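You operate a simulated robot arm through the tools that you are given. There is no shell and no other tool.

The job below is to be done with a simulated two-armed robot. You get a single attempt, and the scene is never put back.

Task
Clip the yellow cup on the shuttle, give it 3 doses of salt and press the powder flat.
Fine: end with the PUSH lever up and the cup under it; spill none; leave the other cups.

It is judged by the outcome, as a careful person would: the job done as asked, and still so three seconds after it is handed in. It fails if anything else is knocked over, pushed out of place, dropped, spilled or broken.

Robot
Two 7-joint arms with fingered hands on one trunk that stands fixed in place. Base frame: the origin is at the foot of the trunk, x ahead of it, y to its left, z up. Units: mm, degrees, N and s.
The left shoulder is at [40, 147, 1208], the right one opposite. With the tool pointing down near the work surface each hand reaches from about 300 to 720 mm from the base axis, measured 20 degrees to its own side. Payload 4 kg a hand.
The TCP of each hand is the grasp point between the finger pads, 26 mm short of the fingertips. In the tool frame z runs along the fingers and y along their closing line. The gripper opens to 148 mm; its body begins 73 mm behind the TCP. The gripper is a hand of 3 fingers: y runs from the thumb to the fingers, the wrist lies at [0, 0, -224] in the tool frame, and closing takes about 1.5 s.
Orientation is that of the tool frame in the base frame, as a unit quaternion [x, y, z, w]. With the fingers straight down and closing along the base's y, the tool's x points along the base's -x, its y along +y and its z along -z.

Tools
- The arms move only by the tool drive_tool. It takes "left_deltas", "right_deltas" or both (then of equal length, played together; a hand with none holds still); each is a list of rows, each a list of 7 numbers: the opening, from 0 (shut) to 1 (fully open), then the shift along the base's x, y, z in units of 50 mm (1.0 is 50 mm), then the turn, a rotation vector about the base's x, y, z in units of 6 degrees (1.0 is 6 degrees). In form: [[grip, tx, ty, tz, ax, ay, az], ...]. A call has 1 to 20 rows; each row shifts and turns the commanded pose from where the row before left it. A call with a number of a shift or a turn outside -1 to 1 is refused whole. A row lasts 0.2 s, in which the tool goes at most 50 mm and 8.6 degrees; a call with a longer step from one row to the next is refused whole, and so is a gripper value outside its range. A pose out of reach is approached as far as the arm can. The call stops where the force on the tool passes 90 N (or 10 N more than at its start, if that is more) or the arm is blocked; 0.2 s more then pass. The fingers move at their own pace (about 108 mm/s each) and stop on an object; they squeeze with about 26 N. The grip force told is the motor's: it shows also when the fingers shut on nothing. Time passes only in rows, and 0.2 s behind the last, so rows that do not move let the fingers close. It gives the time, the measured TCP pose, the force on the tool (base axes), the opening and the grip force at its end, in the units of the frame above (readings bear some noise), with the torque about the TCP (base axes, N m) and any sound that the robot's microphone picked up.
- Cameras (640 x 400 px; columns grow to the right, rows downward): "scene" is now at [100.7, 48.9, 1471.6]; the picture's right is [0.52, -0.86, 0.00], its down [-0.18, -0.11, -0.98] and it looks along [0.84, 0.51, -0.21] (base axes); focal length 214 px, centre (320, 200). "left" rides on the left gripper at [-68, -39, -90] in its tool frame; the picture's right is [0.50, -0.87, 0.00], its down [0.66, 0.38, -0.65] and it looks along [0.57, 0.33, 0.76] (tool axes); focal length 222 px, centre (320, 200). "right" rides on the right gripper at [68, -39, -90] in its tool frame; the picture's right is [0.50, 0.87, 0.00], its down [-0.66, 0.38, -0.65] and it looks along [-0.57, 0.33, 0.76] (tool axes); focal length 222 px, centre (320, 200). There is no depth. A picture from a camera that has moved, and an enlarged one, comes with that camera's place and axes in the base frame and with its lens.
- grab_frame(camera): a new picture of that camera. No time passes.
- move_column(by): moves the trunk up (or, below 0, down) by that many mm; the arms and the scene camera ride with it, the base frame stays. It gives what a move gives, with no picture.
- hand_shape(shape, hand): the hand has 3 fingers and takes this shape, open, in about a second: jaw (thumb against the fingers, like two jaws); tri (thumb and two fingers); tip (a fingertip pinch); poke (one finger out to press); point (the index stretched); flat (the hand flat); cup (the hand cupped); fist (a fist). The gripper value then closes the fingers along that shape, each until it touches; the sizes above hold for jaw. It gives what a move gives, with no picture.
- turn_head(pan, tilt): turns the head with the scene camera to pan (to the left, within 86 degrees either way) and tilt (down, from -29 to 69), counted from straight ahead of the robot. It gives what a move gives.
- enlarge(camera, box): a new picture of the part [left, top, right, bottom] of that camera's present view, enlarged. No time passes.
- sign_off(): hands the job in; it is judged then, once.

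Places have to be worked out from the pictures, the camera data and where the tool is seen. Open the grippers and draw the arms clear of the work before you hand the job in, unless the task says otherwise.

The tools are called after "Emit:" as name(argument=value, ...) on one line, values as JSON. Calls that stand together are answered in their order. drive_tool: Moves the arms, as the interface text tells. Its arguments: {"type":"object","properties":{"left_deltas":{"type":"array","items":{"type":"array","items":{"type":"number"}}},"right_deltas":{"type":"array","items":{"type":"array","items":{"type":"number"}}}},"required":[]} The other tools are called the same way: move_column (by) moves the trunk up or down; hand_shape (shape, hand) gives the hand a shape; turn_head (pan, tilt) turns the head that bears the scene camera; grab_frame (camera) takes a picture; enlarge (camera, box) takes an enlarged picture of a part of a camera's view; sign_off () hands the job in.

At the start:

```text
clock: 0.0
left_tool_pos: [295.5, 341.6, 1373.0]
left_orientation: [-0.001, 1.0, 0.0, 0.001]
left_contact_force: [0.4, 0.2, 0.2]
left_torque: [-0.01, 0.0, -0.01]
left_width: 148.0
left_gripper_force: 0.0
left_shape: jaw
right_tool_pos: [374.1, 76.1, 1432.1]
right_orientation: [0.0, 1.0, 0.001, 0.0]
right_contact_force: [-0.7, -0.4, -0.3]
right_torque: [-0.02, -0.01, 0.04]
right_width: 147.8
right_gripper_force: 0.0
right_shape: jaw
trunk travel left (down, up): [-378.0, 127.0]
head pan, tilt (commanded): [31.2, 12.2]
```

scene: 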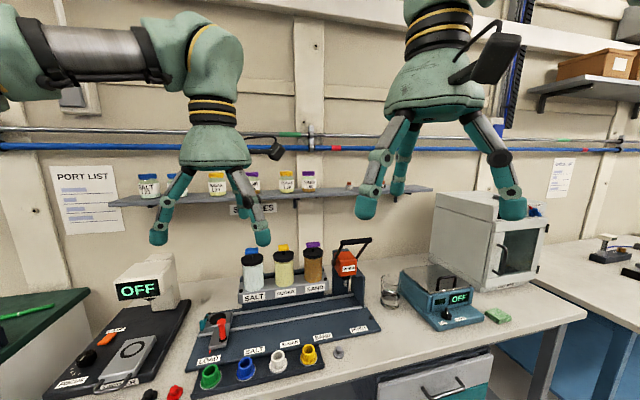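
right: 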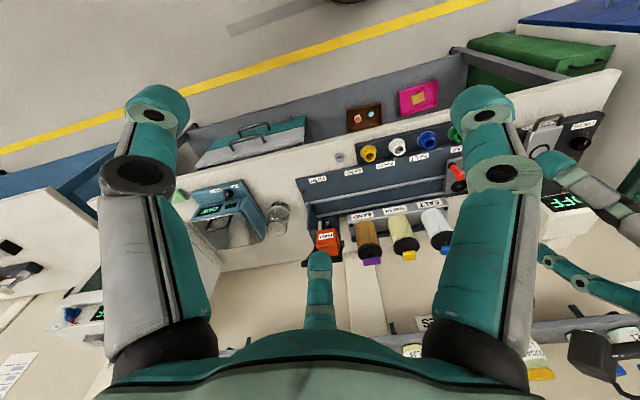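
left: 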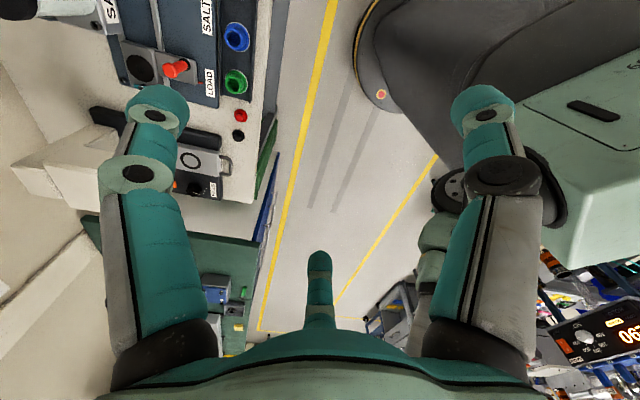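

I start by looking closely at the dosing station in the scene view, to understand the shuttle, rail, dispensers and PUSH lever.

Emit:
enlarge(camera="scene", box=[180, 230, 400, 400])

Emit:
enlarge(camera="right", box=[290, 100, 480, 280])

```text
2.35 times, centred on (290, 315) of scene
camera zoom: at [100.7, 48.9, 1471.6], right [0.52, -0.86, 0.0], down [-0.18, -0.11, -0.98], along [0.84, 0.51, -0.21], focal length 505 px, centre (391, -71)
```

zoom: 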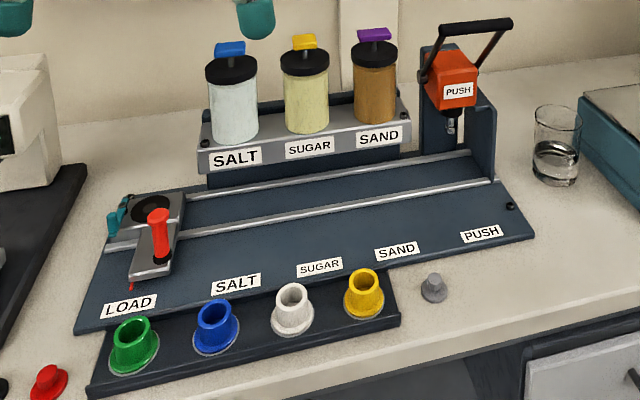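

```text
2.22 times, centred on (385, 190) of right
camera zoom: at [307.8, 36.7, 1522.9], right [-0.5, 0.87, 0.0], down [0.66, 0.38, 0.65], along [0.57, 0.33, -0.76], focal length 494 px, centre (176, 222)
```

zoom: 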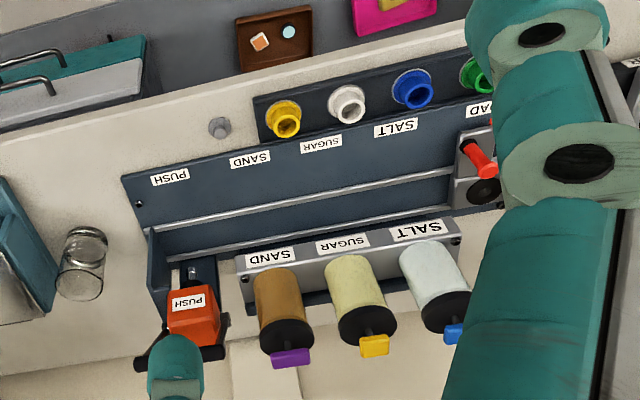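

The station sits about 45° turned, with the yellow cup near (548, 363). I zoom in further on each mechanism to see how it works.

Emit:
enlarge(camera="scene", box=[190, 295, 250, 345])

Emit:
enlarge(camera="scene", box=[240, 235, 330, 305])

Emit:
enlarge(camera="scene", box=[315, 230, 385, 300])

Emit:
enlarge(camera="left", box=[90, 0, 270, 160])

```text
8.00 times, centred on (220, 320) of scene
camera zoom: at [100.7, 48.9, 1471.6], right [0.52, -0.86, 0.0], down [-0.18, -0.11, -0.98], along [0.84, 0.51, -0.21], focal length 1716 px, centre (1120, -760)
```

zoom: 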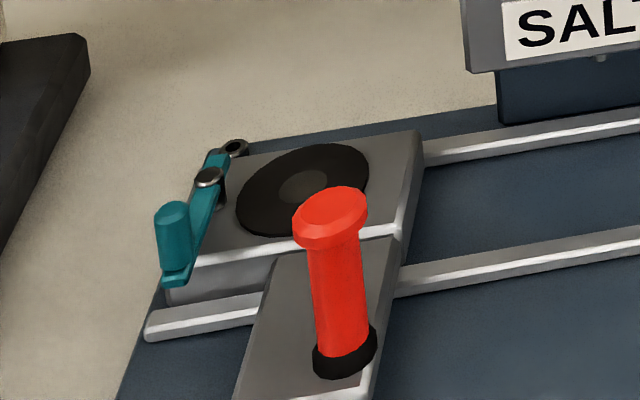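

```text
5.71 times, centred on (285, 270) of scene
camera zoom: at [100.7, 48.9, 1471.6], right [0.52, -0.86, 0.0], down [-0.18, -0.11, -0.98], along [0.84, 0.51, -0.21], focal length 1226 px, centre (520, -200)
```

zoom: 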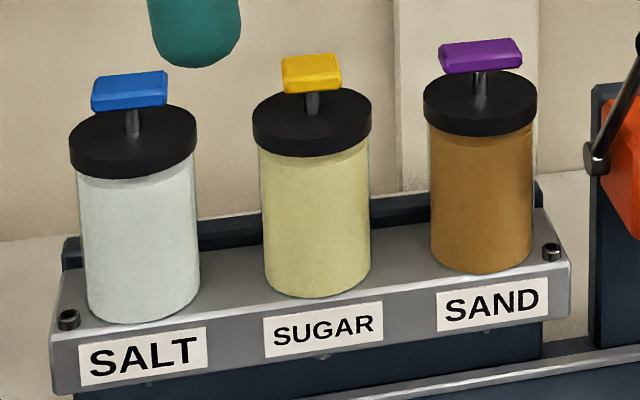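

```text
5.71 times, centred on (350, 265) of scene
camera zoom: at [100.7, 48.9, 1471.6], right [0.52, -0.86, 0.0], down [-0.18, -0.11, -0.98], along [0.84, 0.51, -0.21], focal length 1226 px, centre (149, -171)
```

zoom: 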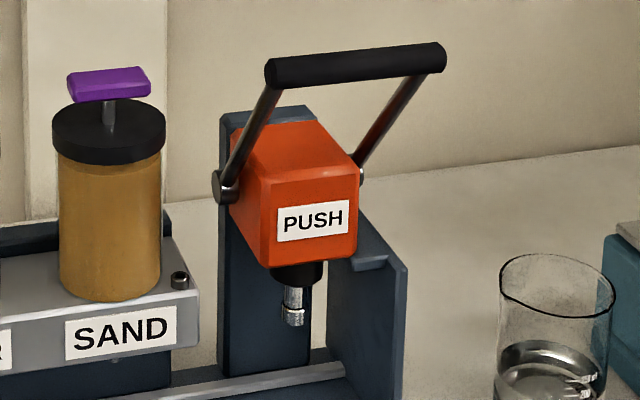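

```text
2.50 times, centred on (180, 80) of left
camera zoom: at [363.5, 302.1, 1462.9], right [-0.5, -0.87, 0.0], down [-0.66, 0.38, 0.65], along [-0.57, 0.33, -0.76], focal length 555 px, centre (670, 500)
```

zoom: 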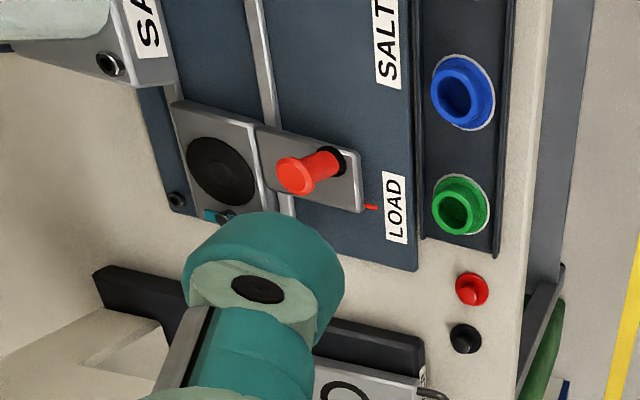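

The shuttle has a round pocket, a red push post and a teal swing clip; the dispensers carry T-knobs. Next I look at the yellow cup and its neighbours, and the right hand camera's view of the lever.

Emit:
enlarge(camera="scene", box=[260, 325, 350, 385])

Emit:
enlarge(camera="right", box=[320, 110, 440, 180])

Emit:
turn_head(pan=43, tilt=35)

Emit:
grab_frame(camera="scene")

```text
6.67 times, centred on (305, 355) of scene
camera zoom: at [100.7, 48.9, 1471.6], right [0.52, -0.86, 0.0], down [-0.18, -0.11, -0.98], along [0.84, 0.51, -0.21], focal length 1430 px, centre (420, -833)
```

zoom: 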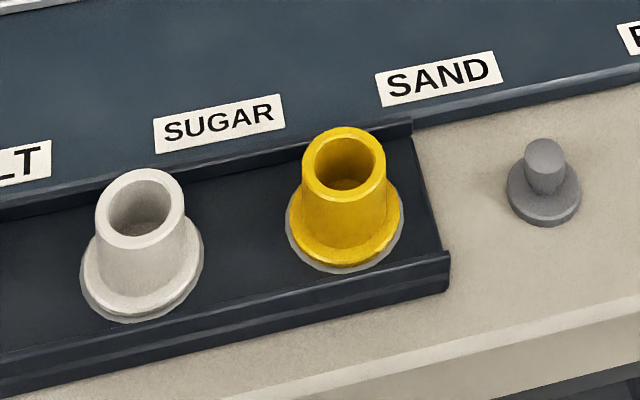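

```text
5.33 times, centred on (380, 145) of right
camera zoom: at [307.8, 36.7, 1522.9], right [-0.5, 0.87, 0.0], down [0.66, 0.38, 0.65], along [0.57, 0.33, -0.76], focal length 1185 px, centre (0, 493)
```

zoom: 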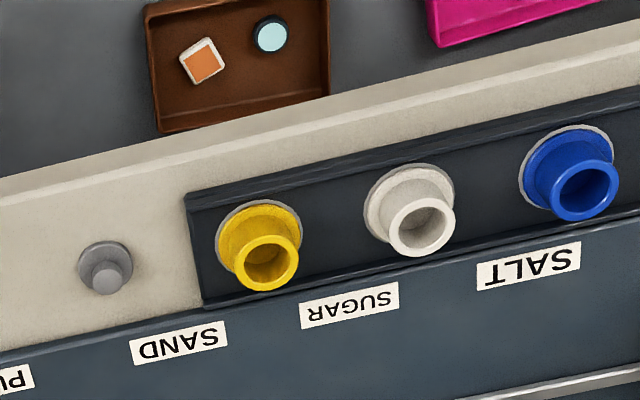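

```text
clock: 0.9
left_tool_pos: [295.3, 340.7, 1372.0]
left_orientation: [0.0, 1.0, 0.001, -0.001]
left_contact_force: [0.7, 0.3, 0.3]
left_torque: [0.01, -0.04, 0.0]
left_width: 147.9
left_gripper_force: 0.1
left_shape: jaw
right_tool_pos: [375.4, 75.3, 1432.7]
right_orientation: [0.001, 1.0, 0.002, 0.0]
right_contact_force: [0.7, 0.3, 0.0]
right_torque: [-0.02, 0.0, 0.0]
right_width: 147.9
right_gripper_force: 0.1
right_shape: jaw
trunk travel left (down, up): [-378.0, 127.0]
head pan, tilt (commanded): [43.0, 35.0]
```

```text
taken
camera scene: at [85.4, 60.6, 1435.1], right [0.68, -0.73, 0.0], down [-0.42, -0.39, -0.82], along [0.6, 0.56, -0.57], focal length 214 px, centre (320, 200)
```

scene: 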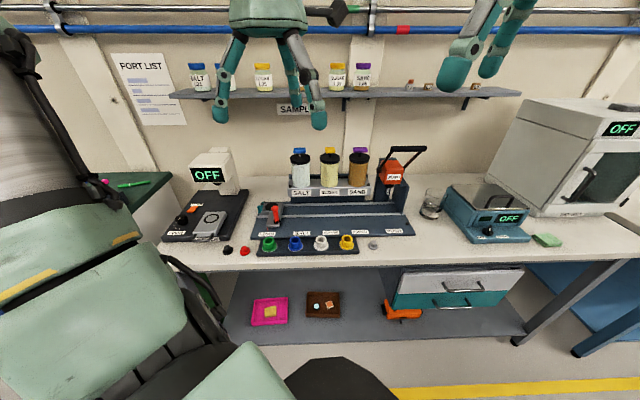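

The head now faces the station squarely. I enlarge this view for measuring.

Emit:
enlarge(camera="scene", box=[240, 140, 440, 265])

Emit:
enlarge(camera="scene", box=[250, 190, 340, 260])

Emit:
enlarge(camera="scene", box=[330, 140, 430, 260])

```text
3.20 times, centred on (340, 202) of scene
camera zoom: at [85.4, 60.6, 1435.1], right [0.68, -0.73, 0.0], down [-0.42, -0.39, -0.82], along [0.6, 0.56, -0.57], focal length 686 px, centre (256, 192)
```

zoom: 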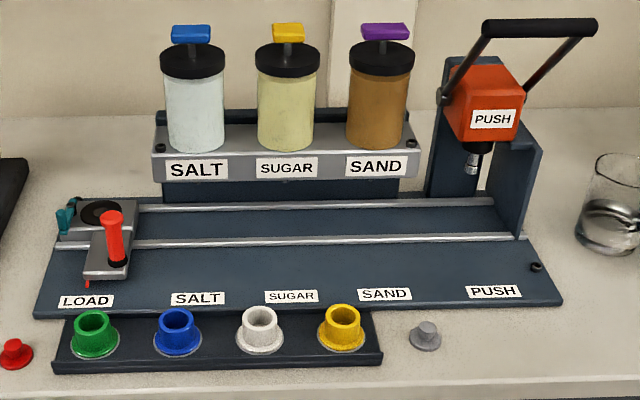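

```text
5.71 times, centred on (295, 225) of scene
camera zoom: at [85.4, 60.6, 1435.1], right [0.68, -0.73, 0.0], down [-0.42, -0.39, -0.82], along [0.6, 0.56, -0.57], focal length 1226 px, centre (463, 57)
```

zoom: 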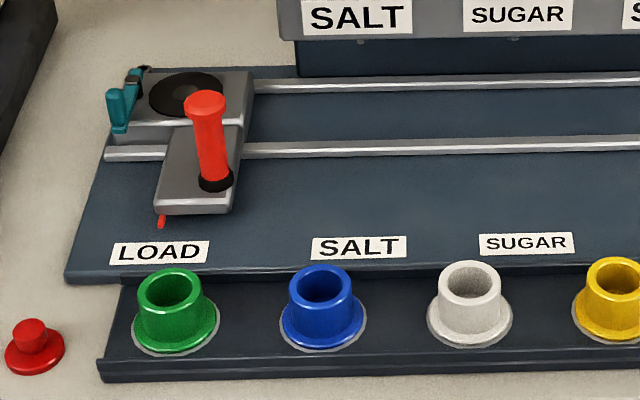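

```text
3.33 times, centred on (380, 200) of scene
camera zoom: at [85.4, 60.6, 1435.1], right [0.68, -0.73, 0.0], down [-0.42, -0.39, -0.82], along [0.6, 0.56, -0.57], focal length 715 px, centre (120, 200)
```

zoom: 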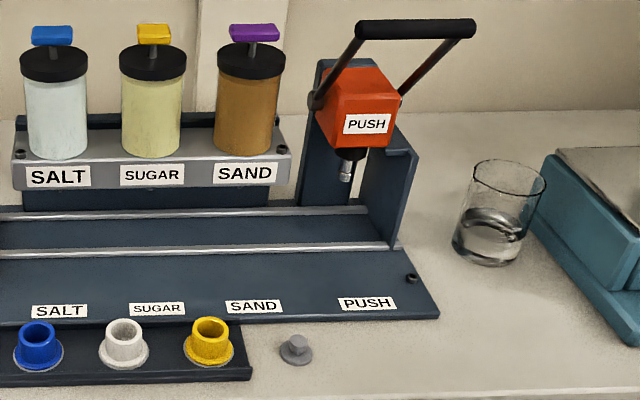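

Triangulating: the yellow rim is about (540, 355, 897), the LOAD pocket about (479, 713, 882), the plunger tip about (822, 366, 946), and the lever bar about (755, 299, 1179). Before approaching I check how the jaw fingers travel, by partly closing the left hand in free space.

Emit:
drive_tool(left_deltas=[[0.35, 0, 0, 0, 0, 0, 0], [0.35, 0, 0, 0, 0, 0, 0], [0.35, 0, 0, 0, 0, 0, 0], [0.35, 0, 0, 0, 0, 0, 0], [0.35, 0, 0, 0, 0, 0, 0]])

Emit:
grab_frame(camera="left")

Emit:
enlarge(camera="scene", box=[190, 0, 350, 140])

```text
clock: 2.1
left_tool_pos: [295.4, 342.3, 1374.3]
left_orientation: [0.0, 1.0, 0.001, 0.0]
left_contact_force: [-0.1, -0.1, 0.7]
left_torque: [-0.03, -0.03, -0.04]
left_width: 52.1
left_gripper_force: 0.1
left_shape: jaw
right_tool_pos: [373.9, 75.5, 1433.3]
right_orientation: [0.0, 1.0, 0.001, 0.0]
right_contact_force: [0.2, 0.1, 0.3]
right_torque: [-0.01, 0.04, 0.02]
right_width: 147.9
right_gripper_force: 0.1
right_shape: jaw
trunk travel left (down, up): [-378.0, 127.0]
head pan, tilt (commanded): [43.0, 35.0]
```

```text
taken
camera left: at [363.5, 302.1, 1462.9], right [-0.5, -0.87, 0.0], down [-0.66, 0.38, 0.65], along [-0.57, 0.33, -0.76], focal length 222 px, centre (320, 200)
```

left: 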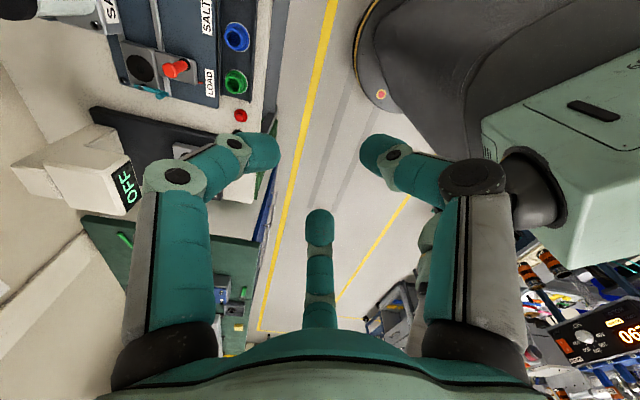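

```text
2.86 times, centred on (270, 70) of scene
camera zoom: at [85.4, 60.6, 1435.0], right [0.68, -0.73, 0.0], down [-0.42, -0.39, -0.82], along [0.6, 0.56, -0.57], focal length 613 px, centre (463, 571)
```

zoom: 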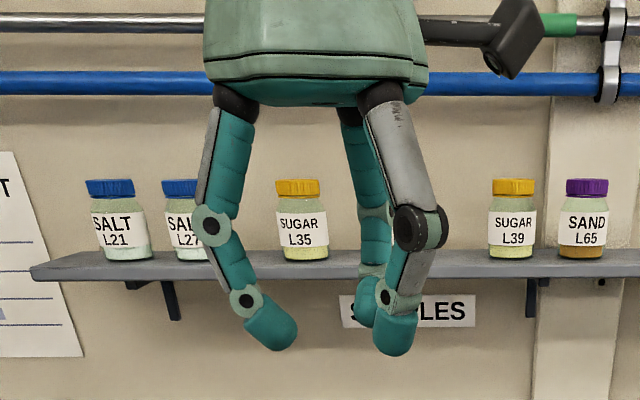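

The three fingers flex radially at 120° spacing, so a centred grip on the round cup works. To keep fingers off the white cup and the camera off the red post, I want the hand yawed about +165°; I turn it here in the free air first.

Emit:
drive_tool(left_deltas=[[0.6, 0, 0, 0, 0, 0, 1], [0.6, 0, 0, 0, 0, 0, 1], [0.6, 0, 0, 0, 0, 0, 1], [0.6, 0, 0, 0, 0, 0, 1], [0.6, 0, 0, 0, 0, 0, 1], [0.6, 0, 0, 0, 0, 0, 1], [0.6, 0, 0, 0, 0, 0, 1], [0.6, 0, 0, 0, 0, 0, 1], [0.6, 0, 0, 0, 0, 0, 1], [0.6, 0, 0, 0, 0, 0, 1], [0.6, 0, 0, 0, 0, 0, 1], [0.6, 0, 0, 0, 0, 0, 1], [0.6, 0, 0, 0, 0, 0, 1], [0.6, 0, 0, 0, 0, 0, 1], [0.6, 0, 0, 0, 0, 0, 0]])

```text
clock: 5.3
left_tool_pos: [295.4, 341.7, 1372.0]
left_orientation: [-0.67, 0.743, 0.0, 0.0]
left_contact_force: [-0.1, -0.4, 0.1]
left_torque: [0.01, 0.0, 0.01]
left_width: 88.3
left_gripper_force: 0.1
left_shape: jaw
right_tool_pos: [374.3, 76.3, 1433.6]
right_orientation: [0.0, 1.0, 0.001, 0.0]
right_contact_force: [0.4, 0.1, 0.0]
right_torque: [-0.03, 0.01, 0.0]
right_width: 147.9
right_gripper_force: 0.0
right_shape: jaw
trunk travel left (down, up): [-378.0, 127.0]
head pan, tilt (commanded): [43.0, 35.0]
```

It followed to 84° exactly. I continue the yaw to 165°.

Emit:
drive_tool(left_deltas=[[0.6, 0, 0, 0, 0, 0, 1], [0.6, 0, 0, 0, 0, 0, 1], [0.6, 0, 0, 0, 0, 0, 1], [0.6, 0, 0, 0, 0, 0, 1], [0.6, 0, 0, 0, 0, 0, 1], [0.6, 0, 0, 0, 0, 0, 1], [0.6, 0, 0, 0, 0, 0, 1], [0.6, 0, 0, 0, 0, 0, 1], [0.6, 0, 0, 0, 0, 0, 1], [0.6, 0, 0, 0, 0, 0, 1], [0.6, 0, 0, 0, 0, 0, 1], [0.6, 0, 0, 0, 0, 0, 1], [0.6, 0, 0, 0, 0, 0, 1], [0.6, 0, 0, 0, 0, 0, 0.5], [0.6, 0, 0, 0, 0, 0, 0]])

Emit:
grab_frame(camera="scene")

Emit:
grab_frame(camera="left")

```text
clock: 8.5
left_tool_pos: [295.6, 342.4, 1373.7]
left_orientation: [0.992, -0.13, 0.0, 0.0]
left_contact_force: [0.2, 0.0, 0.3]
left_torque: [0.01, 0.0, -0.01]
left_width: 88.3
left_gripper_force: 0.0
left_shape: jaw
right_tool_pos: [374.2, 76.4, 1432.1]
right_orientation: [0.0, 1.0, 0.0, 0.0]
right_contact_force: [-0.2, 0.5, 0.6]
right_torque: [0.02, -0.02, 0.0]
right_width: 147.9
right_gripper_force: 0.1
right_shape: jaw
trunk travel left (down, up): [-378.0, 127.0]
head pan, tilt (commanded): [43.0, 35.0]
```

```text
taken
camera scene: at [85.3, 60.6, 1435.0], right [0.68, -0.73, 0.0], down [-0.42, -0.39, -0.82], along [0.6, 0.56, -0.57], focal length 214 px, centre (320, 200)
```

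scene: 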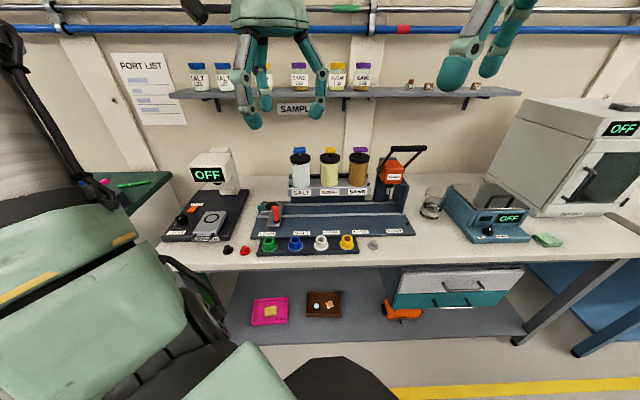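

```text
taken
camera left: at [240.4, 396.2, 1463.2], right [0.71, 0.71, 0.0], down [0.54, -0.53, 0.65], along [0.46, -0.46, -0.76], focal length 222 px, centre (320, 200)
```

left: 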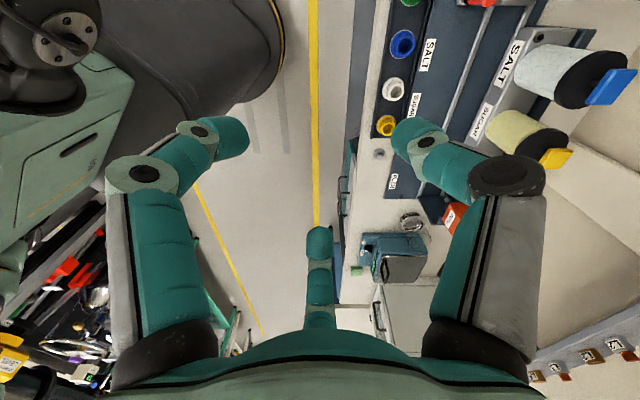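

Yaw 165° is reached and the left camera now looks along the rail. Now I tilt the hand 25° outward (about the rail axis) while descending to a point about 100 mm above the yellow cup.

Emit:
drive_tool(left_deltas=[[0.6, 0.489, 0.026, -0.746, 0.295, -0.295, 0], [0.6, 0.489, 0.026, -0.746, 0.295, -0.295, 0], [0.6, 0.489, 0.026, -0.746, 0.295, -0.295, 0], [0.6, 0.489, 0.026, -0.746, 0.295, -0.295, 0], [0.6, 0.489, 0.026, -0.746, 0.295, -0.295, 0], [0.6, 0.489, 0.026, -0.746, 0.295, -0.295, 0], [0.6, 0.489, 0.026, -0.746, 0.295, -0.295, 0], [0.6, 0.489, 0.026, -0.746, 0.295, -0.295, 0], [0.6, 0.489, 0.026, -0.746, 0.295, -0.295, 0], [0.6, 0.489, 0.026, -0.746, 0.295, -0.295, 0], [0.6, 0, 0, 0, 0, 0, 0]])

Emit:
grab_frame(camera="left")

Emit:
grab_frame(camera="scene")

Emit:
grab_frame(camera="right")

```text
clock: 10.9
left_tool_pos: [539.1, 357.8, 999.8]
left_orientation: [0.968, -0.127, 0.133, -0.171]
left_contact_force: [0.4, 0.1, -0.8]
left_torque: [-0.02, -0.02, -0.02]
left_width: 88.5
left_gripper_force: 0.1
left_shape: jaw
right_tool_pos: [373.7, 76.2, 1434.1]
right_orientation: [0.0, 1.0, 0.001, 0.001]
right_contact_force: [-0.3, 0.2, 0.4]
right_torque: [0.01, -0.05, -0.03]
right_width: 147.9
right_gripper_force: 0.1
right_shape: jaw
trunk travel left (down, up): [-378.0, 127.0]
head pan, tilt (commanded): [43.0, 35.0]
```

```text
taken
camera left: at [457.4, 384.3, 1080.1], right [0.64, 0.64, 0.42], down [0.34, -0.73, 0.59], along [0.69, -0.24, -0.68], focal length 222 px, centre (320, 200)
```

left: 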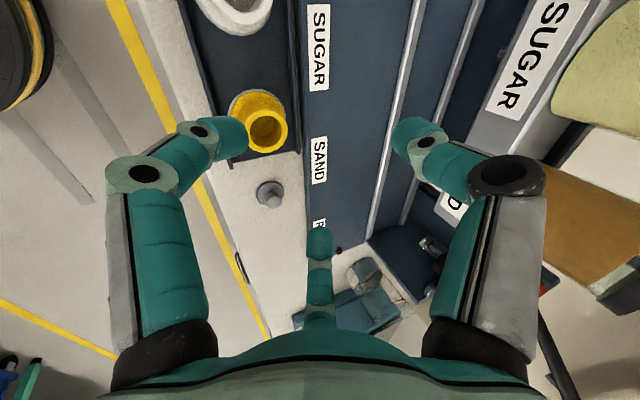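

```text
taken
camera scene: at [84.7, 60.5, 1435.1], right [0.68, -0.73, 0.0], down [-0.42, -0.39, -0.82], along [0.6, 0.56, -0.57], focal length 214 px, centre (320, 200)
```

scene: 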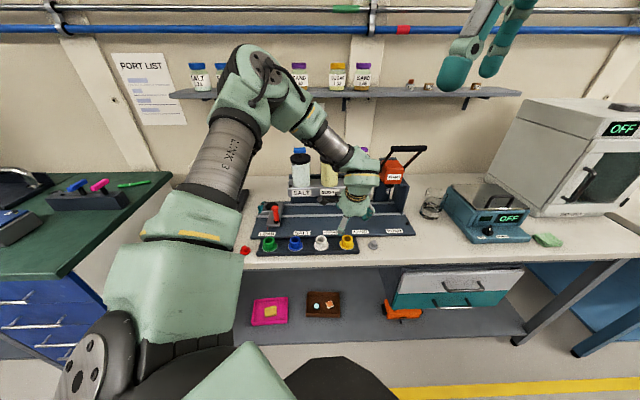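

```text
taken
camera right: at [307.2, 36.6, 1523.0], right [-0.5, 0.87, 0.0], down [0.65, 0.38, 0.65], along [0.57, 0.33, -0.76], focal length 222 px, centre (320, 200)
```

right: 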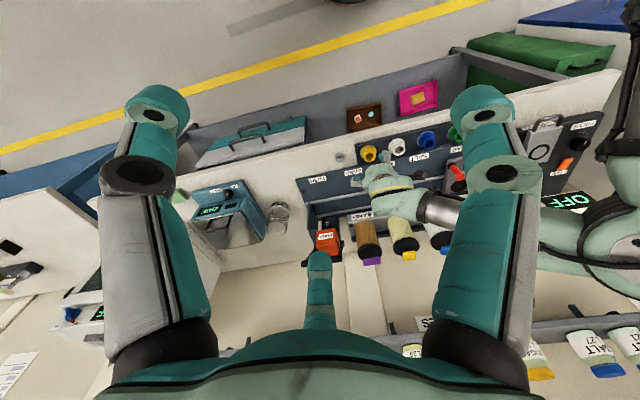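

The tool is at (539, 358, 1000), tilted correctly, and the cup shows just below. I enlarge the hand camera's view to refine the cup's centre and flange.

Emit:
enlarge(camera="left", box=[200, 60, 330, 220])

Emit:
enlarge(camera="scene", box=[300, 150, 400, 260])

```text
2.50 times, centred on (265, 140) of left
camera zoom: at [457.4, 384.3, 1080.1], right [0.64, 0.64, 0.42], down [0.34, -0.73, 0.59], along [0.69, -0.24, -0.68], focal length 555 px, centre (458, 350)
```

zoom: 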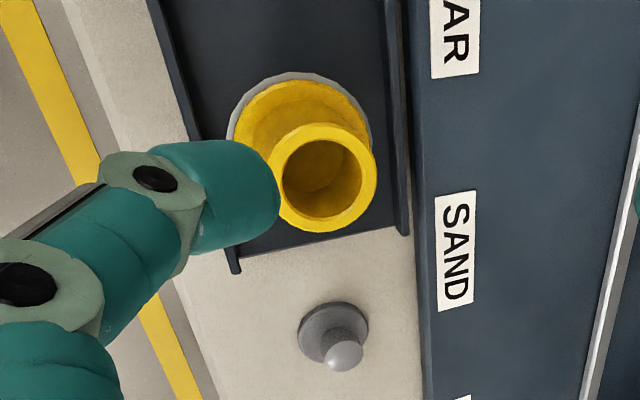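

```text
3.64 times, centred on (350, 205) of scene
camera zoom: at [84.7, 60.5, 1435.1], right [0.68, -0.73, 0.0], down [-0.42, -0.39, -0.82], along [0.6, 0.56, -0.57], focal length 780 px, centre (211, 182)
```

zoom: 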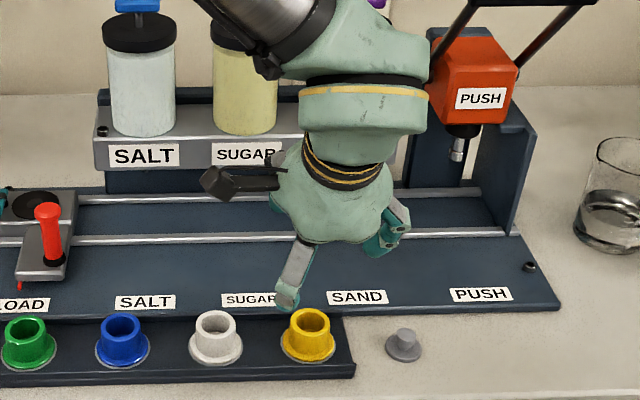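

The rim centre is about (538, 353.5, 897), only ~28 mm above its flange, so a 25° tilted grip would leave the three fingertips at very different heights. I raise the hand and test, well clear above the LOAD pocket, how far the arm reaches with the tool vertical.

Emit:
drive_tool(left_deltas=[[0.6, 0, 0, 0.9, 0, 0, 0], [0.6, 0, 0, 0.9, 0, 0, 0], [0.6, 0, 0, 0.9, 0, 0, 0], [0.6, 0, 0, 0.9, 0, 0, 0], [0.6, -0.1356, 0.7956, 0, -0.3276, 0.3276, 0], [0.6, -0.1356, 0.7956, 0, -0.3276, 0.3276, 0], [0.6, -0.1356, 0.7956, 0, -0.3276, 0.3276, 0], [0.6, -0.1356, 0.7956, 0, -0.3276, 0.3276, 0], [0.6, -0.1356, 0.7956, 0, -0.3276, 0.3276, 0], [0.6, -0.1356, 0.7956, 0, -0.3276, 0.3276, 0], [0.6, -0.1356, 0.7956, 0, -0.3276, 0.3276, 0], [0.6, -0.1356, 0.7956, 0, -0.3276, 0.3276, 0], [0.6, -0.1356, 0.7956, 0, -0.3276, 0.3276, 0], [0.6, 0, 0, 0, 0, 0, 0]])

Emit:
grab_frame(camera="left")

Emit:
grab_frame(camera="scene")

```text
clock: 13.9
left_tool_pos: [461.7, 664.7, 1168.7]
left_orientation: [0.992, -0.13, 0.004, -0.007]
left_contact_force: [-0.2, 0.4, 0.2]
left_torque: [0.02, 0.0, -0.03]
left_width: 88.4
left_gripper_force: 0.1
left_shape: jaw
left hand out of reach, approached as far as the arm can: row 12, 13
right_tool_pos: [374.7, 74.9, 1433.0]
right_orientation: [0.0, 1.0, 0.001, 0.001]
right_contact_force: [0.4, -0.1, -0.1]
right_torque: [0.01, 0.02, -0.01]
right_width: 147.8
right_gripper_force: 0.1
right_shape: jaw
trunk travel left (down, up): [-378.0, 127.0]
head pan, tilt (commanded): [43.0, 35.0]
```

```text
taken
camera left: at [405.9, 718.0, 1256.7], right [0.71, 0.71, 0.01], down [0.53, -0.54, 0.65], along [0.47, -0.45, -0.76], focal length 222 px, centre (320, 200)
```

left: 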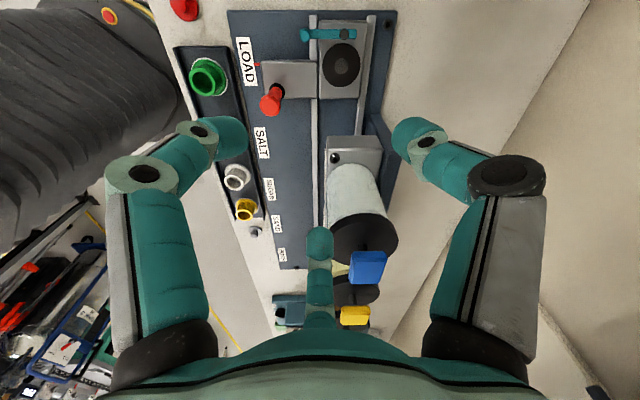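

```text
taken
camera scene: at [85.1, 60.0, 1435.0], right [0.68, -0.73, 0.0], down [-0.42, -0.39, -0.82], along [0.6, 0.56, -0.57], focal length 214 px, centre (320, 200)
```

scene: 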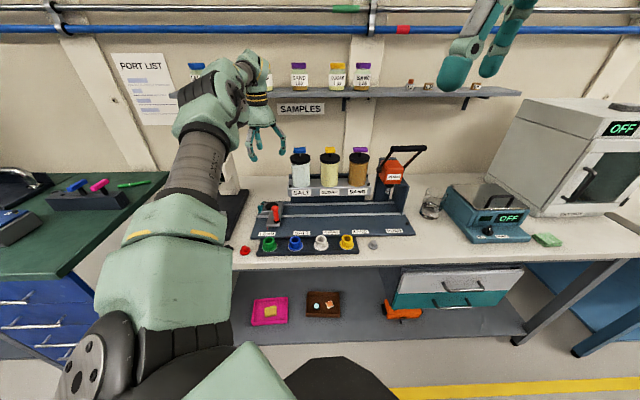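

With a vertical tool the arm stops about 693 mm from shoulder to wrist, so the pocket needs roughly a 10–12° outward tilt. From here the clip and pocket are in view, so I zoom in on them.

Emit:
enlarge(camera="left", box=[250, 10, 390, 120])

Emit:
enlarge(camera="left", box=[300, 120, 410, 300])

```text
3.64 times, centred on (320, 65) of left
camera zoom: at [405.9, 718.0, 1256.7], right [0.71, 0.71, 0.01], down [0.53, -0.54, 0.65], along [0.47, -0.45, -0.76], focal length 808 px, centre (320, 691)
```

zoom: 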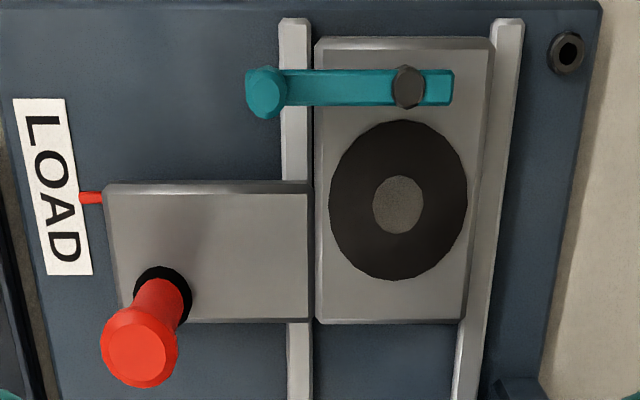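

```text
2.22 times, centred on (355, 210) of left
camera zoom: at [405.9, 718.0, 1256.7], right [0.71, 0.71, 0.01], down [0.53, -0.54, 0.65], along [0.47, -0.45, -0.76], focal length 494 px, centre (242, 178)
```

zoom: 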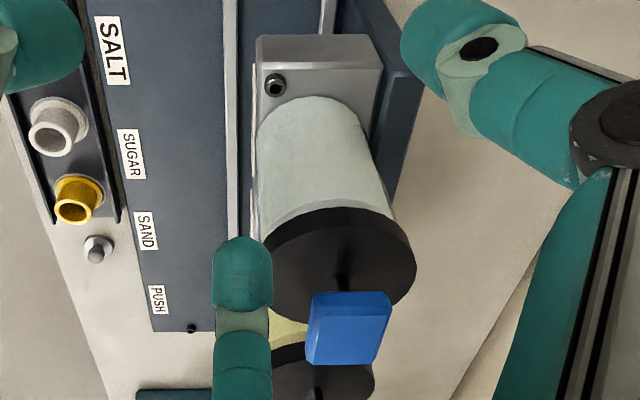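

Better estimates now: shuttle top z≈896 with pocket at about (474.5, 700.3), clip pivot 37 mm toward −rail side with its knob at about (414, 691), post at (431, 610), and salt knob at about (575, 618, 1137). I back off and try the "tip" shape to see whether a two-sided pinch would suit the cup and clear the clip better.

Emit:
drive_tool(left_deltas=[[0.6, -0.6, -0.6, 0.3, 0, 0, 0], [0.6, -0.6, -0.6, 0.3, 0, 0, 0], [0.6, -0.6, -0.6, 0.2, 0, 0, 0], [0.6, 0, 0, 0, 0, 0, 0]])

Emit:
hand_shape(hand="left", shape="tip")

Emit:
grab_frame(camera="left")

Emit:
enlarge(camera="scene", box=[170, 40, 330, 180])

```text
clock: 14.9
left_tool_pos: [370.8, 577.4, 1207.8]
left_orientation: [0.991, -0.131, 0.0, 0.0]
left_contact_force: [1.0, 0.8, 0.0]
left_torque: [-0.02, 0.01, -0.03]
left_width: 88.7
left_gripper_force: 0.0
left_shape: jaw
right_tool_pos: [375.7, 76.1, 1433.6]
right_orientation: [0.0, 1.0, 0.0, 0.001]
right_contact_force: [-0.8, 0.4, 0.0]
right_torque: [-0.02, 0.02, 0.01]
right_width: 147.9
right_gripper_force: 0.1
right_shape: jaw
trunk travel left (down, up): [-378.0, 127.0]
head pan, tilt (commanded): [43.0, 35.0]
```

```text
clock: 15.8
left_tool_pos: [370.3, 576.2, 1208.2]
left_orientation: [0.991, -0.131, 0.0, -0.001]
left_contact_force: [0.2, 1.1, 0.4]
left_torque: [0.04, 0.0, 0.0]
left_width: 147.8
left_gripper_force: 0.0
left_shape: tip
right_tool_pos: [373.8, 75.2, 1432.6]
right_orientation: [0.0, 1.0, 0.001, 0.0]
right_contact_force: [-0.2, -0.7, -0.3]
right_torque: [-0.03, -0.01, -0.01]
right_width: 147.9
right_gripper_force: 0.0
right_shape: jaw
trunk travel left (down, up): [-378.0, 127.0]
head pan, tilt (commanded): [43.0, 35.0]
```

```text
taken
camera left: at [316.1, 631.1, 1298.0], right [0.71, 0.71, 0.0], down [0.54, -0.53, 0.65], along [0.46, -0.46, -0.76], focal length 222 px, centre (320, 200)
```

left: 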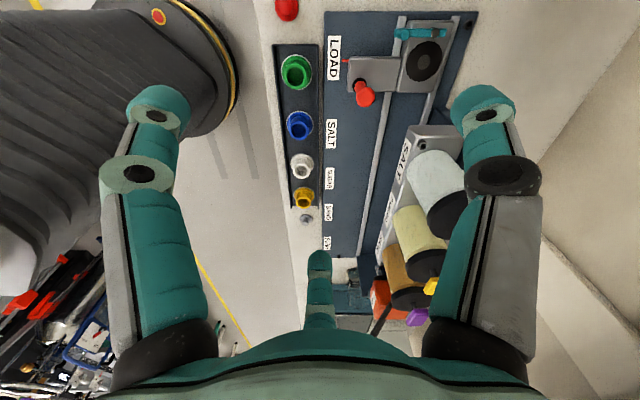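

```text
2.86 times, centred on (250, 110) of scene
camera zoom: at [85.3, 60.6, 1435.0], right [0.68, -0.73, 0.0], down [-0.42, -0.39, -0.82], along [0.6, 0.56, -0.57], focal length 613 px, centre (520, 457)
```

zoom: 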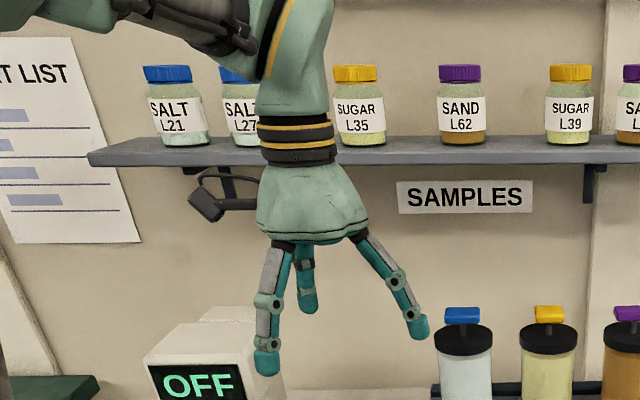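

I close the tip shape most of the way to see which fingers take part.

Emit:
drive_tool(left_deltas=[[0.25, 0, 0, 0, 0, 0, 0], [0.25, 0, 0, 0, 0, 0, 0], [0.25, 0, 0, 0, 0, 0, 0], [0.25, 0, 0, 0, 0, 0, 0], [0.25, 0, 0, 0, 0, 0, 0], [0.25, 0, 0, 0, 0, 0, 0]])

Emit:
grab_frame(camera="left")

Emit:
enlarge(camera="scene", box=[170, 40, 330, 180])

```text
clock: 17.2
left_tool_pos: [370.3, 576.3, 1208.2]
left_orientation: [0.991, -0.13, 0.001, 0.001]
left_contact_force: [-0.8, -0.2, -0.6]
left_torque: [-0.01, 0.02, 0.03]
left_width: 37.3
left_gripper_force: 0.0
left_shape: tip
right_tool_pos: [373.9, 76.0, 1433.0]
right_orientation: [0.0, 1.0, 0.001, 0.0]
right_contact_force: [-0.1, -0.5, 0.6]
right_torque: [0.0, -0.02, -0.02]
right_width: 147.8
right_gripper_force: 0.2
right_shape: jaw
trunk travel left (down, up): [-378.0, 127.0]
head pan, tilt (commanded): [43.0, 35.0]
```

```text
taken
camera left: at [316.2, 631.2, 1298.0], right [0.71, 0.71, 0.0], down [0.54, -0.53, 0.65], along [0.46, -0.46, -0.76], focal length 222 px, centre (320, 200)
```

left: 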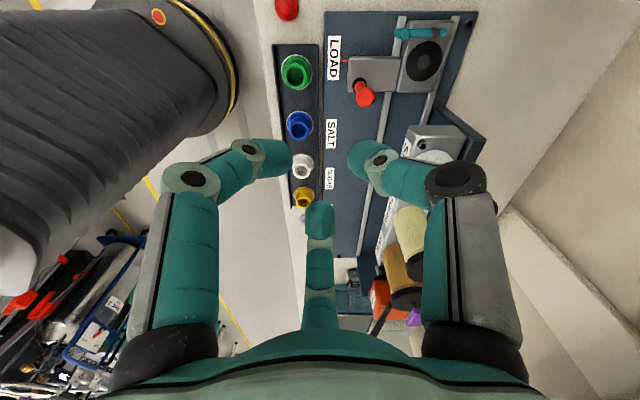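

```text
2.86 times, centred on (250, 110) of scene
camera zoom: at [85.4, 60.7, 1435.0], right [0.68, -0.73, 0.0], down [-0.42, -0.39, -0.82], along [0.6, 0.56, -0.57], focal length 613 px, centre (520, 457)
```

zoom: 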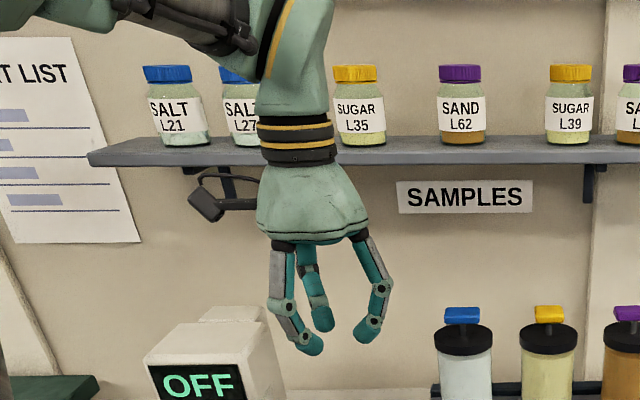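

The tip shape also uses all three fingers, so I go back to jaw and use only a slight 8° tilt with yaw 172°, which still reaches the pocket and clears the clip bar. I move to 100 mm above the yellow cup.

Emit:
hand_shape(hand="left", shape="jaw")

Emit:
drive_tool(left_deltas=[[0.52, 0.416, -0.561, -0.52, 0.1179, -0.1179, 0.146], [0.52, 0.416, -0.561, -0.52, 0.1179, -0.1179, 0.146], [0.52, 0.416, -0.561, -0.52, 0.1179, -0.1179, 0.146], [0.52, 0.416, -0.561, -0.52, 0.1179, -0.1179, 0.146], [0.52, 0.416, -0.561, -0.52, 0.1179, -0.1179, 0.146], [0.52, 0.416, -0.561, -0.52, 0.1179, -0.1179, 0.146], [0.52, 0.416, -0.561, -0.52, 0.1179, -0.1179, 0.146], [0.52, 0.416, -0.561, -0.52, 0.1179, -0.1179, 0.146], [0.52, 0, 0, 0, 0, 0, 0], [0.52, 0, 0, 0, 0, 0, 0]])

Emit:
grab_frame(camera="left")

Emit:
enlarge(camera="scene", box=[280, 150, 420, 260])

```text
clock: 18.1
left_tool_pos: [370.9, 576.0, 1209.3]
left_orientation: [0.992, -0.13, 0.0, 0.0]
left_contact_force: [0.2, -0.1, 0.1]
left_torque: [0.02, 0.01, -0.01]
left_width: 147.9
left_gripper_force: 0.1
left_shape: jaw
right_tool_pos: [374.9, 76.3, 1432.5]
right_orientation: [0.0, 1.0, 0.0, 0.0]
right_contact_force: [-1.0, 0.5, -0.3]
right_torque: [0.0, -0.02, 0.03]
right_width: 147.7
right_gripper_force: 0.1
right_shape: jaw
trunk travel left (down, up): [-378.0, 127.0]
head pan, tilt (commanded): [43.0, 35.0]
```

```text
clock: 20.3
left_tool_pos: [539.4, 350.9, 996.7]
left_orientation: [0.995, -0.069, 0.042, -0.056]
left_contact_force: [-0.2, -0.3, 0.0]
left_torque: [0.01, 0.0, 0.01]
left_width: 77.4
left_gripper_force: 0.0
left_shape: jaw
right_tool_pos: [373.7, 76.6, 1432.7]
right_orientation: [0.001, 1.0, 0.001, 0.001]
right_contact_force: [-0.5, -0.1, 0.6]
right_torque: [0.01, -0.02, 0.01]
right_width: 147.6
right_gripper_force: 0.2
right_shape: jaw
trunk travel left (down, up): [-378.0, 127.0]
head pan, tilt (commanded): [43.0, 35.0]
```

```text
taken
camera left: at [470.2, 388.1, 1084.3], right [0.61, 0.78, 0.14], down [0.54, -0.53, 0.65], along [0.59, -0.32, -0.74], focal length 222 px, centre (320, 200)
```

left: 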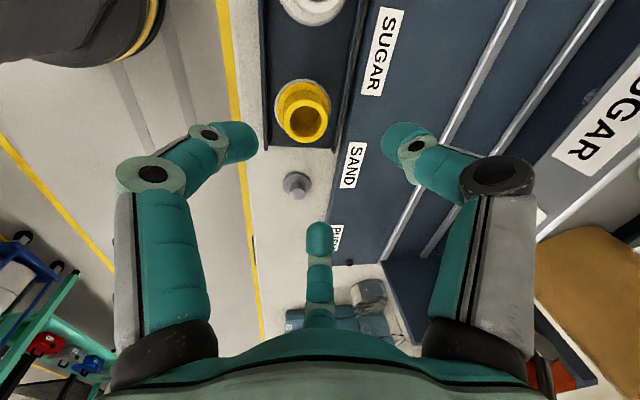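

```text
3.64 times, centred on (350, 205) of scene
camera zoom: at [85.2, 60.5, 1435.0], right [0.68, -0.73, 0.0], down [-0.42, -0.39, -0.82], along [0.6, 0.56, -0.57], focal length 780 px, centre (211, 182)
```

zoom: 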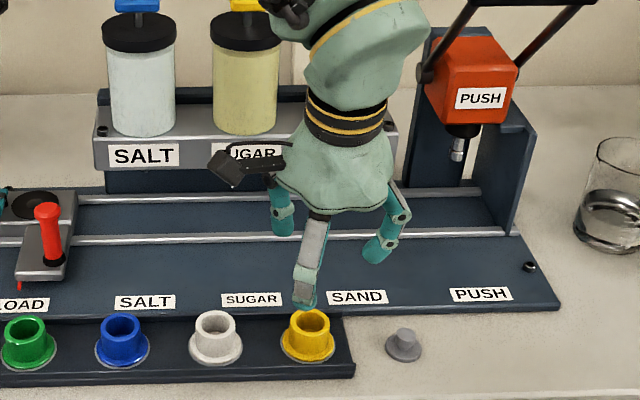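

I enlarge the left view again to get the cup position relative to the tool itself.

Emit:
enlarge(camera="left", box=[230, 60, 370, 200])

```text
2.86 times, centred on (300, 130) of left
camera zoom: at [470.2, 388.1, 1084.3], right [0.61, 0.78, 0.14], down [0.54, -0.53, 0.65], along [0.59, -0.32, -0.74], focal length 635 px, centre (377, 400)
```

zoom: 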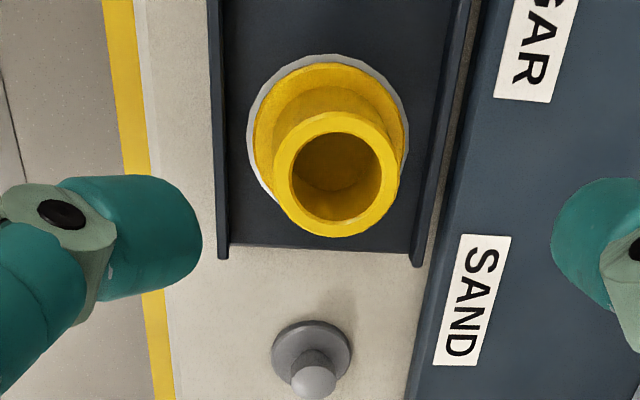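

The rim centre is about (537.2, 353.6); the tool actually sits at about (540, 349.5, 996). I correct sideways and descend to just above the rim to check centring.

Emit:
drive_tool(left_deltas=[[0.52, -0.03, 0.02, -0.44, 0, 0, 0], [0.52, -0.03, 0.02, -0.44, 0, 0, 0], [0.52, -0.03, 0.02, -0.42, 0, 0, 0], [0.52, 0, 0, 0, 0, 0, 0], [0.52, 0, 0, 0, 0, 0, 0]])

Emit:
grab_frame(camera="left")

Emit:
enlarge(camera="scene", box=[300, 190, 390, 260])

```text
clock: 21.5
left_tool_pos: [536.1, 354.8, 933.9]
left_orientation: [0.995, -0.069, 0.042, -0.056]
left_contact_force: [1.0, -0.3, -0.3]
left_torque: [-0.01, 0.01, -0.03]
left_width: 77.2
left_gripper_force: 0.0
left_shape: jaw
right_tool_pos: [373.9, 76.0, 1433.2]
right_orientation: [-0.001, 1.0, 0.001, 0.0]
right_contact_force: [0.2, 0.1, 0.3]
right_torque: [-0.01, 0.0, -0.01]
right_width: 147.7
right_gripper_force: 0.1
right_shape: jaw
trunk travel left (down, up): [-378.0, 127.0]
head pan, tilt (commanded): [43.0, 35.0]
```

```text
taken
camera left: at [466.5, 392.2, 1020.9], right [0.61, 0.78, 0.14], down [0.54, -0.53, 0.65], along [0.58, -0.32, -0.74], focal length 222 px, centre (320, 200)
```

left: 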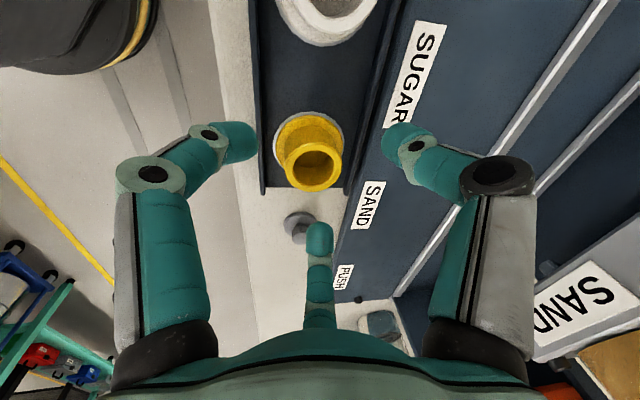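

```text
5.71 times, centred on (345, 225) of scene
camera zoom: at [85.5, 60.6, 1435.0], right [0.68, -0.73, 0.0], down [-0.42, -0.39, -0.82], along [0.6, 0.56, -0.57], focal length 1226 px, centre (177, 57)
```

zoom: 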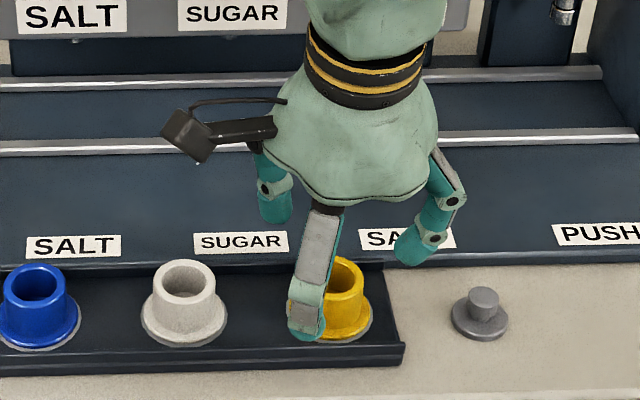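

The hand is centred within a millimetre or so of the cup. I lower to grasp height (TCP ≈ 904, fingertips just above the flange).

Emit:
drive_tool(left_deltas=[[0.52, -0.012, -0.008, -0.28, 0, 0, 0], [0.52, -0.012, -0.008, -0.28, 0, 0, 0], [0.52, 0, 0, 0, 0, 0, 0], [0.52, 0, 0, 0, 0, 0, 0]])

Emit:
grab_frame(camera="left")

Emit:
enlarge(camera="scene", box=[300, 190, 390, 260])

```text
clock: 22.5
left_tool_pos: [533.5, 353.8, 905.9]
left_orientation: [0.995, -0.068, 0.042, -0.056]
left_contact_force: [-0.9, -0.4, 0.6]
left_torque: [-0.02, 0.03, 0.03]
left_width: 77.8
left_gripper_force: 0.0
left_shape: jaw
right_tool_pos: [374.3, 75.8, 1432.6]
right_orientation: [0.0, 1.0, 0.001, 0.001]
right_contact_force: [-0.4, -0.5, -0.6]
right_torque: [-0.01, -0.02, 0.01]
right_width: 147.7
right_gripper_force: 0.0
right_shape: jaw
trunk travel left (down, up): [-378.0, 127.0]
head pan, tilt (commanded): [43.0, 35.0]
```

```text
taken
camera left: at [464.7, 391.3, 993.4], right [0.61, 0.78, 0.14], down [0.54, -0.53, 0.65], along [0.58, -0.32, -0.74], focal length 222 px, centre (320, 200)
```

left: 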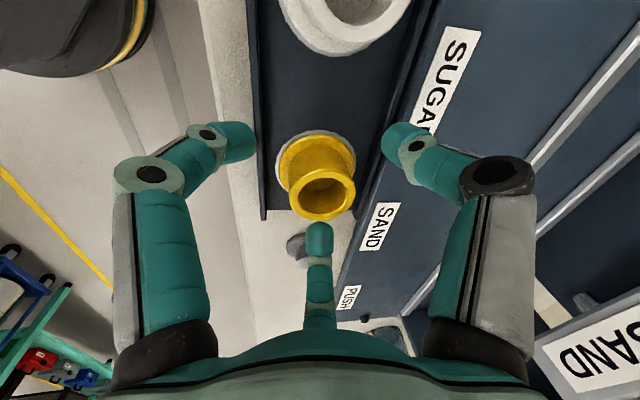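

```text
5.71 times, centred on (345, 225) of scene
camera zoom: at [85.4, 60.6, 1435.0], right [0.68, -0.73, 0.0], down [-0.42, -0.39, -0.82], along [0.6, 0.56, -0.57], focal length 1226 px, centre (177, 57)
```

zoom: 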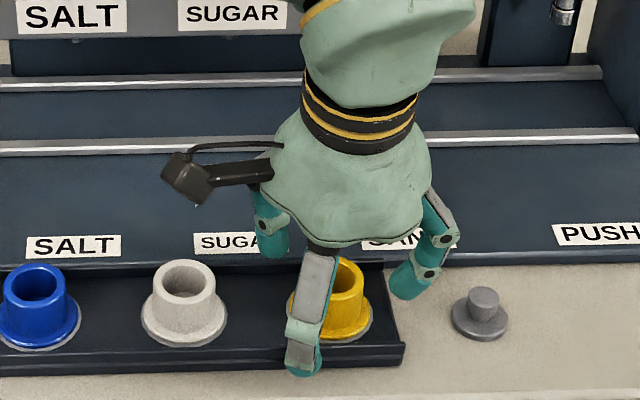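

Everything is centred and clear of the white cup. I close the fingers on the yellow cup.

Emit:
drive_tool(left_deltas=[[0.3, 0, 0, 0, 0, 0, 0], [0.2, 0, 0, 0, 0, 0, 0], [0.1, 0, 0, 0, 0, 0, 0], [0, 0, 0, 0, 0, 0, 0], [0, 0, 0, 0, 0, 0, 0], [0, 0, 0, 0, 0, 0, 0], [0, 0, 0, 0, 0, 0, 0]])

Emit:
grab_frame(camera="left")

Emit:
enlarge(camera="scene", box=[300, 190, 390, 260])

```text
clock: 24.1
left_tool_pos: [532.1, 352.3, 908.6]
left_orientation: [0.995, -0.07, 0.044, -0.056]
left_contact_force: [-12.3, -4.4, 15.4]
left_torque: [-0.3, 0.78, 0.18]
left_width: 37.8
left_gripper_force: 26.0
left_shape: jaw
right_tool_pos: [370.7, 73.8, 1434.8]
right_orientation: [-0.001, 1.0, 0.001, 0.002]
right_contact_force: [0.0, 1.1, -0.6]
right_torque: [-0.03, 0.02, 0.02]
right_width: 148.0
right_gripper_force: 0.0
right_shape: jaw
trunk travel left (down, up): [-378.0, 127.0]
head pan, tilt (commanded): [43.0, 35.0]
```

```text
taken
camera left: at [462.0, 390.0, 995.7], right [0.61, 0.78, 0.14], down [0.53, -0.53, 0.65], along [0.59, -0.32, -0.74], focal length 222 px, centre (320, 200)
```

left: 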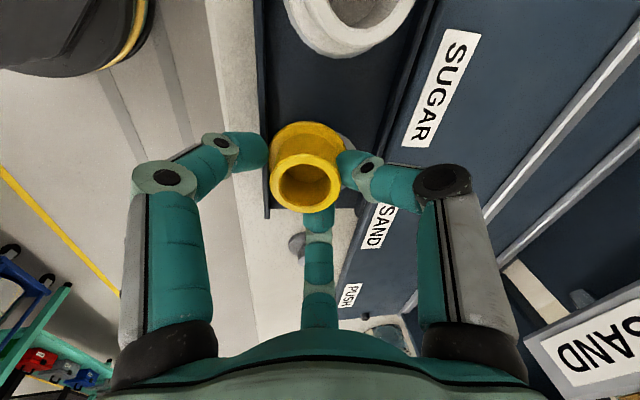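

```text
5.71 times, centred on (345, 225) of scene
camera zoom: at [81.4, 58.7, 1435.4], right [0.68, -0.73, 0.0], down [-0.42, -0.39, -0.82], along [0.6, 0.56, -0.57], focal length 1226 px, centre (177, 57)
```

zoom: 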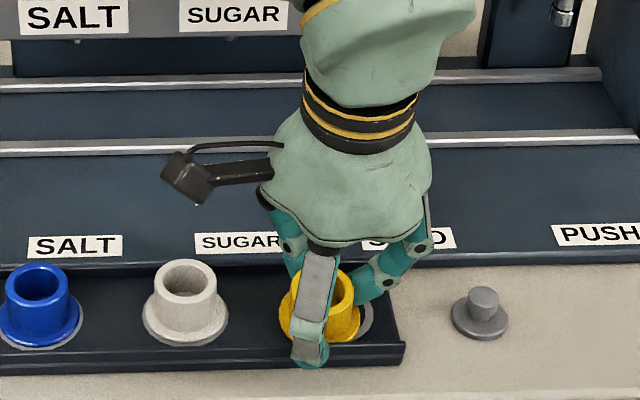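

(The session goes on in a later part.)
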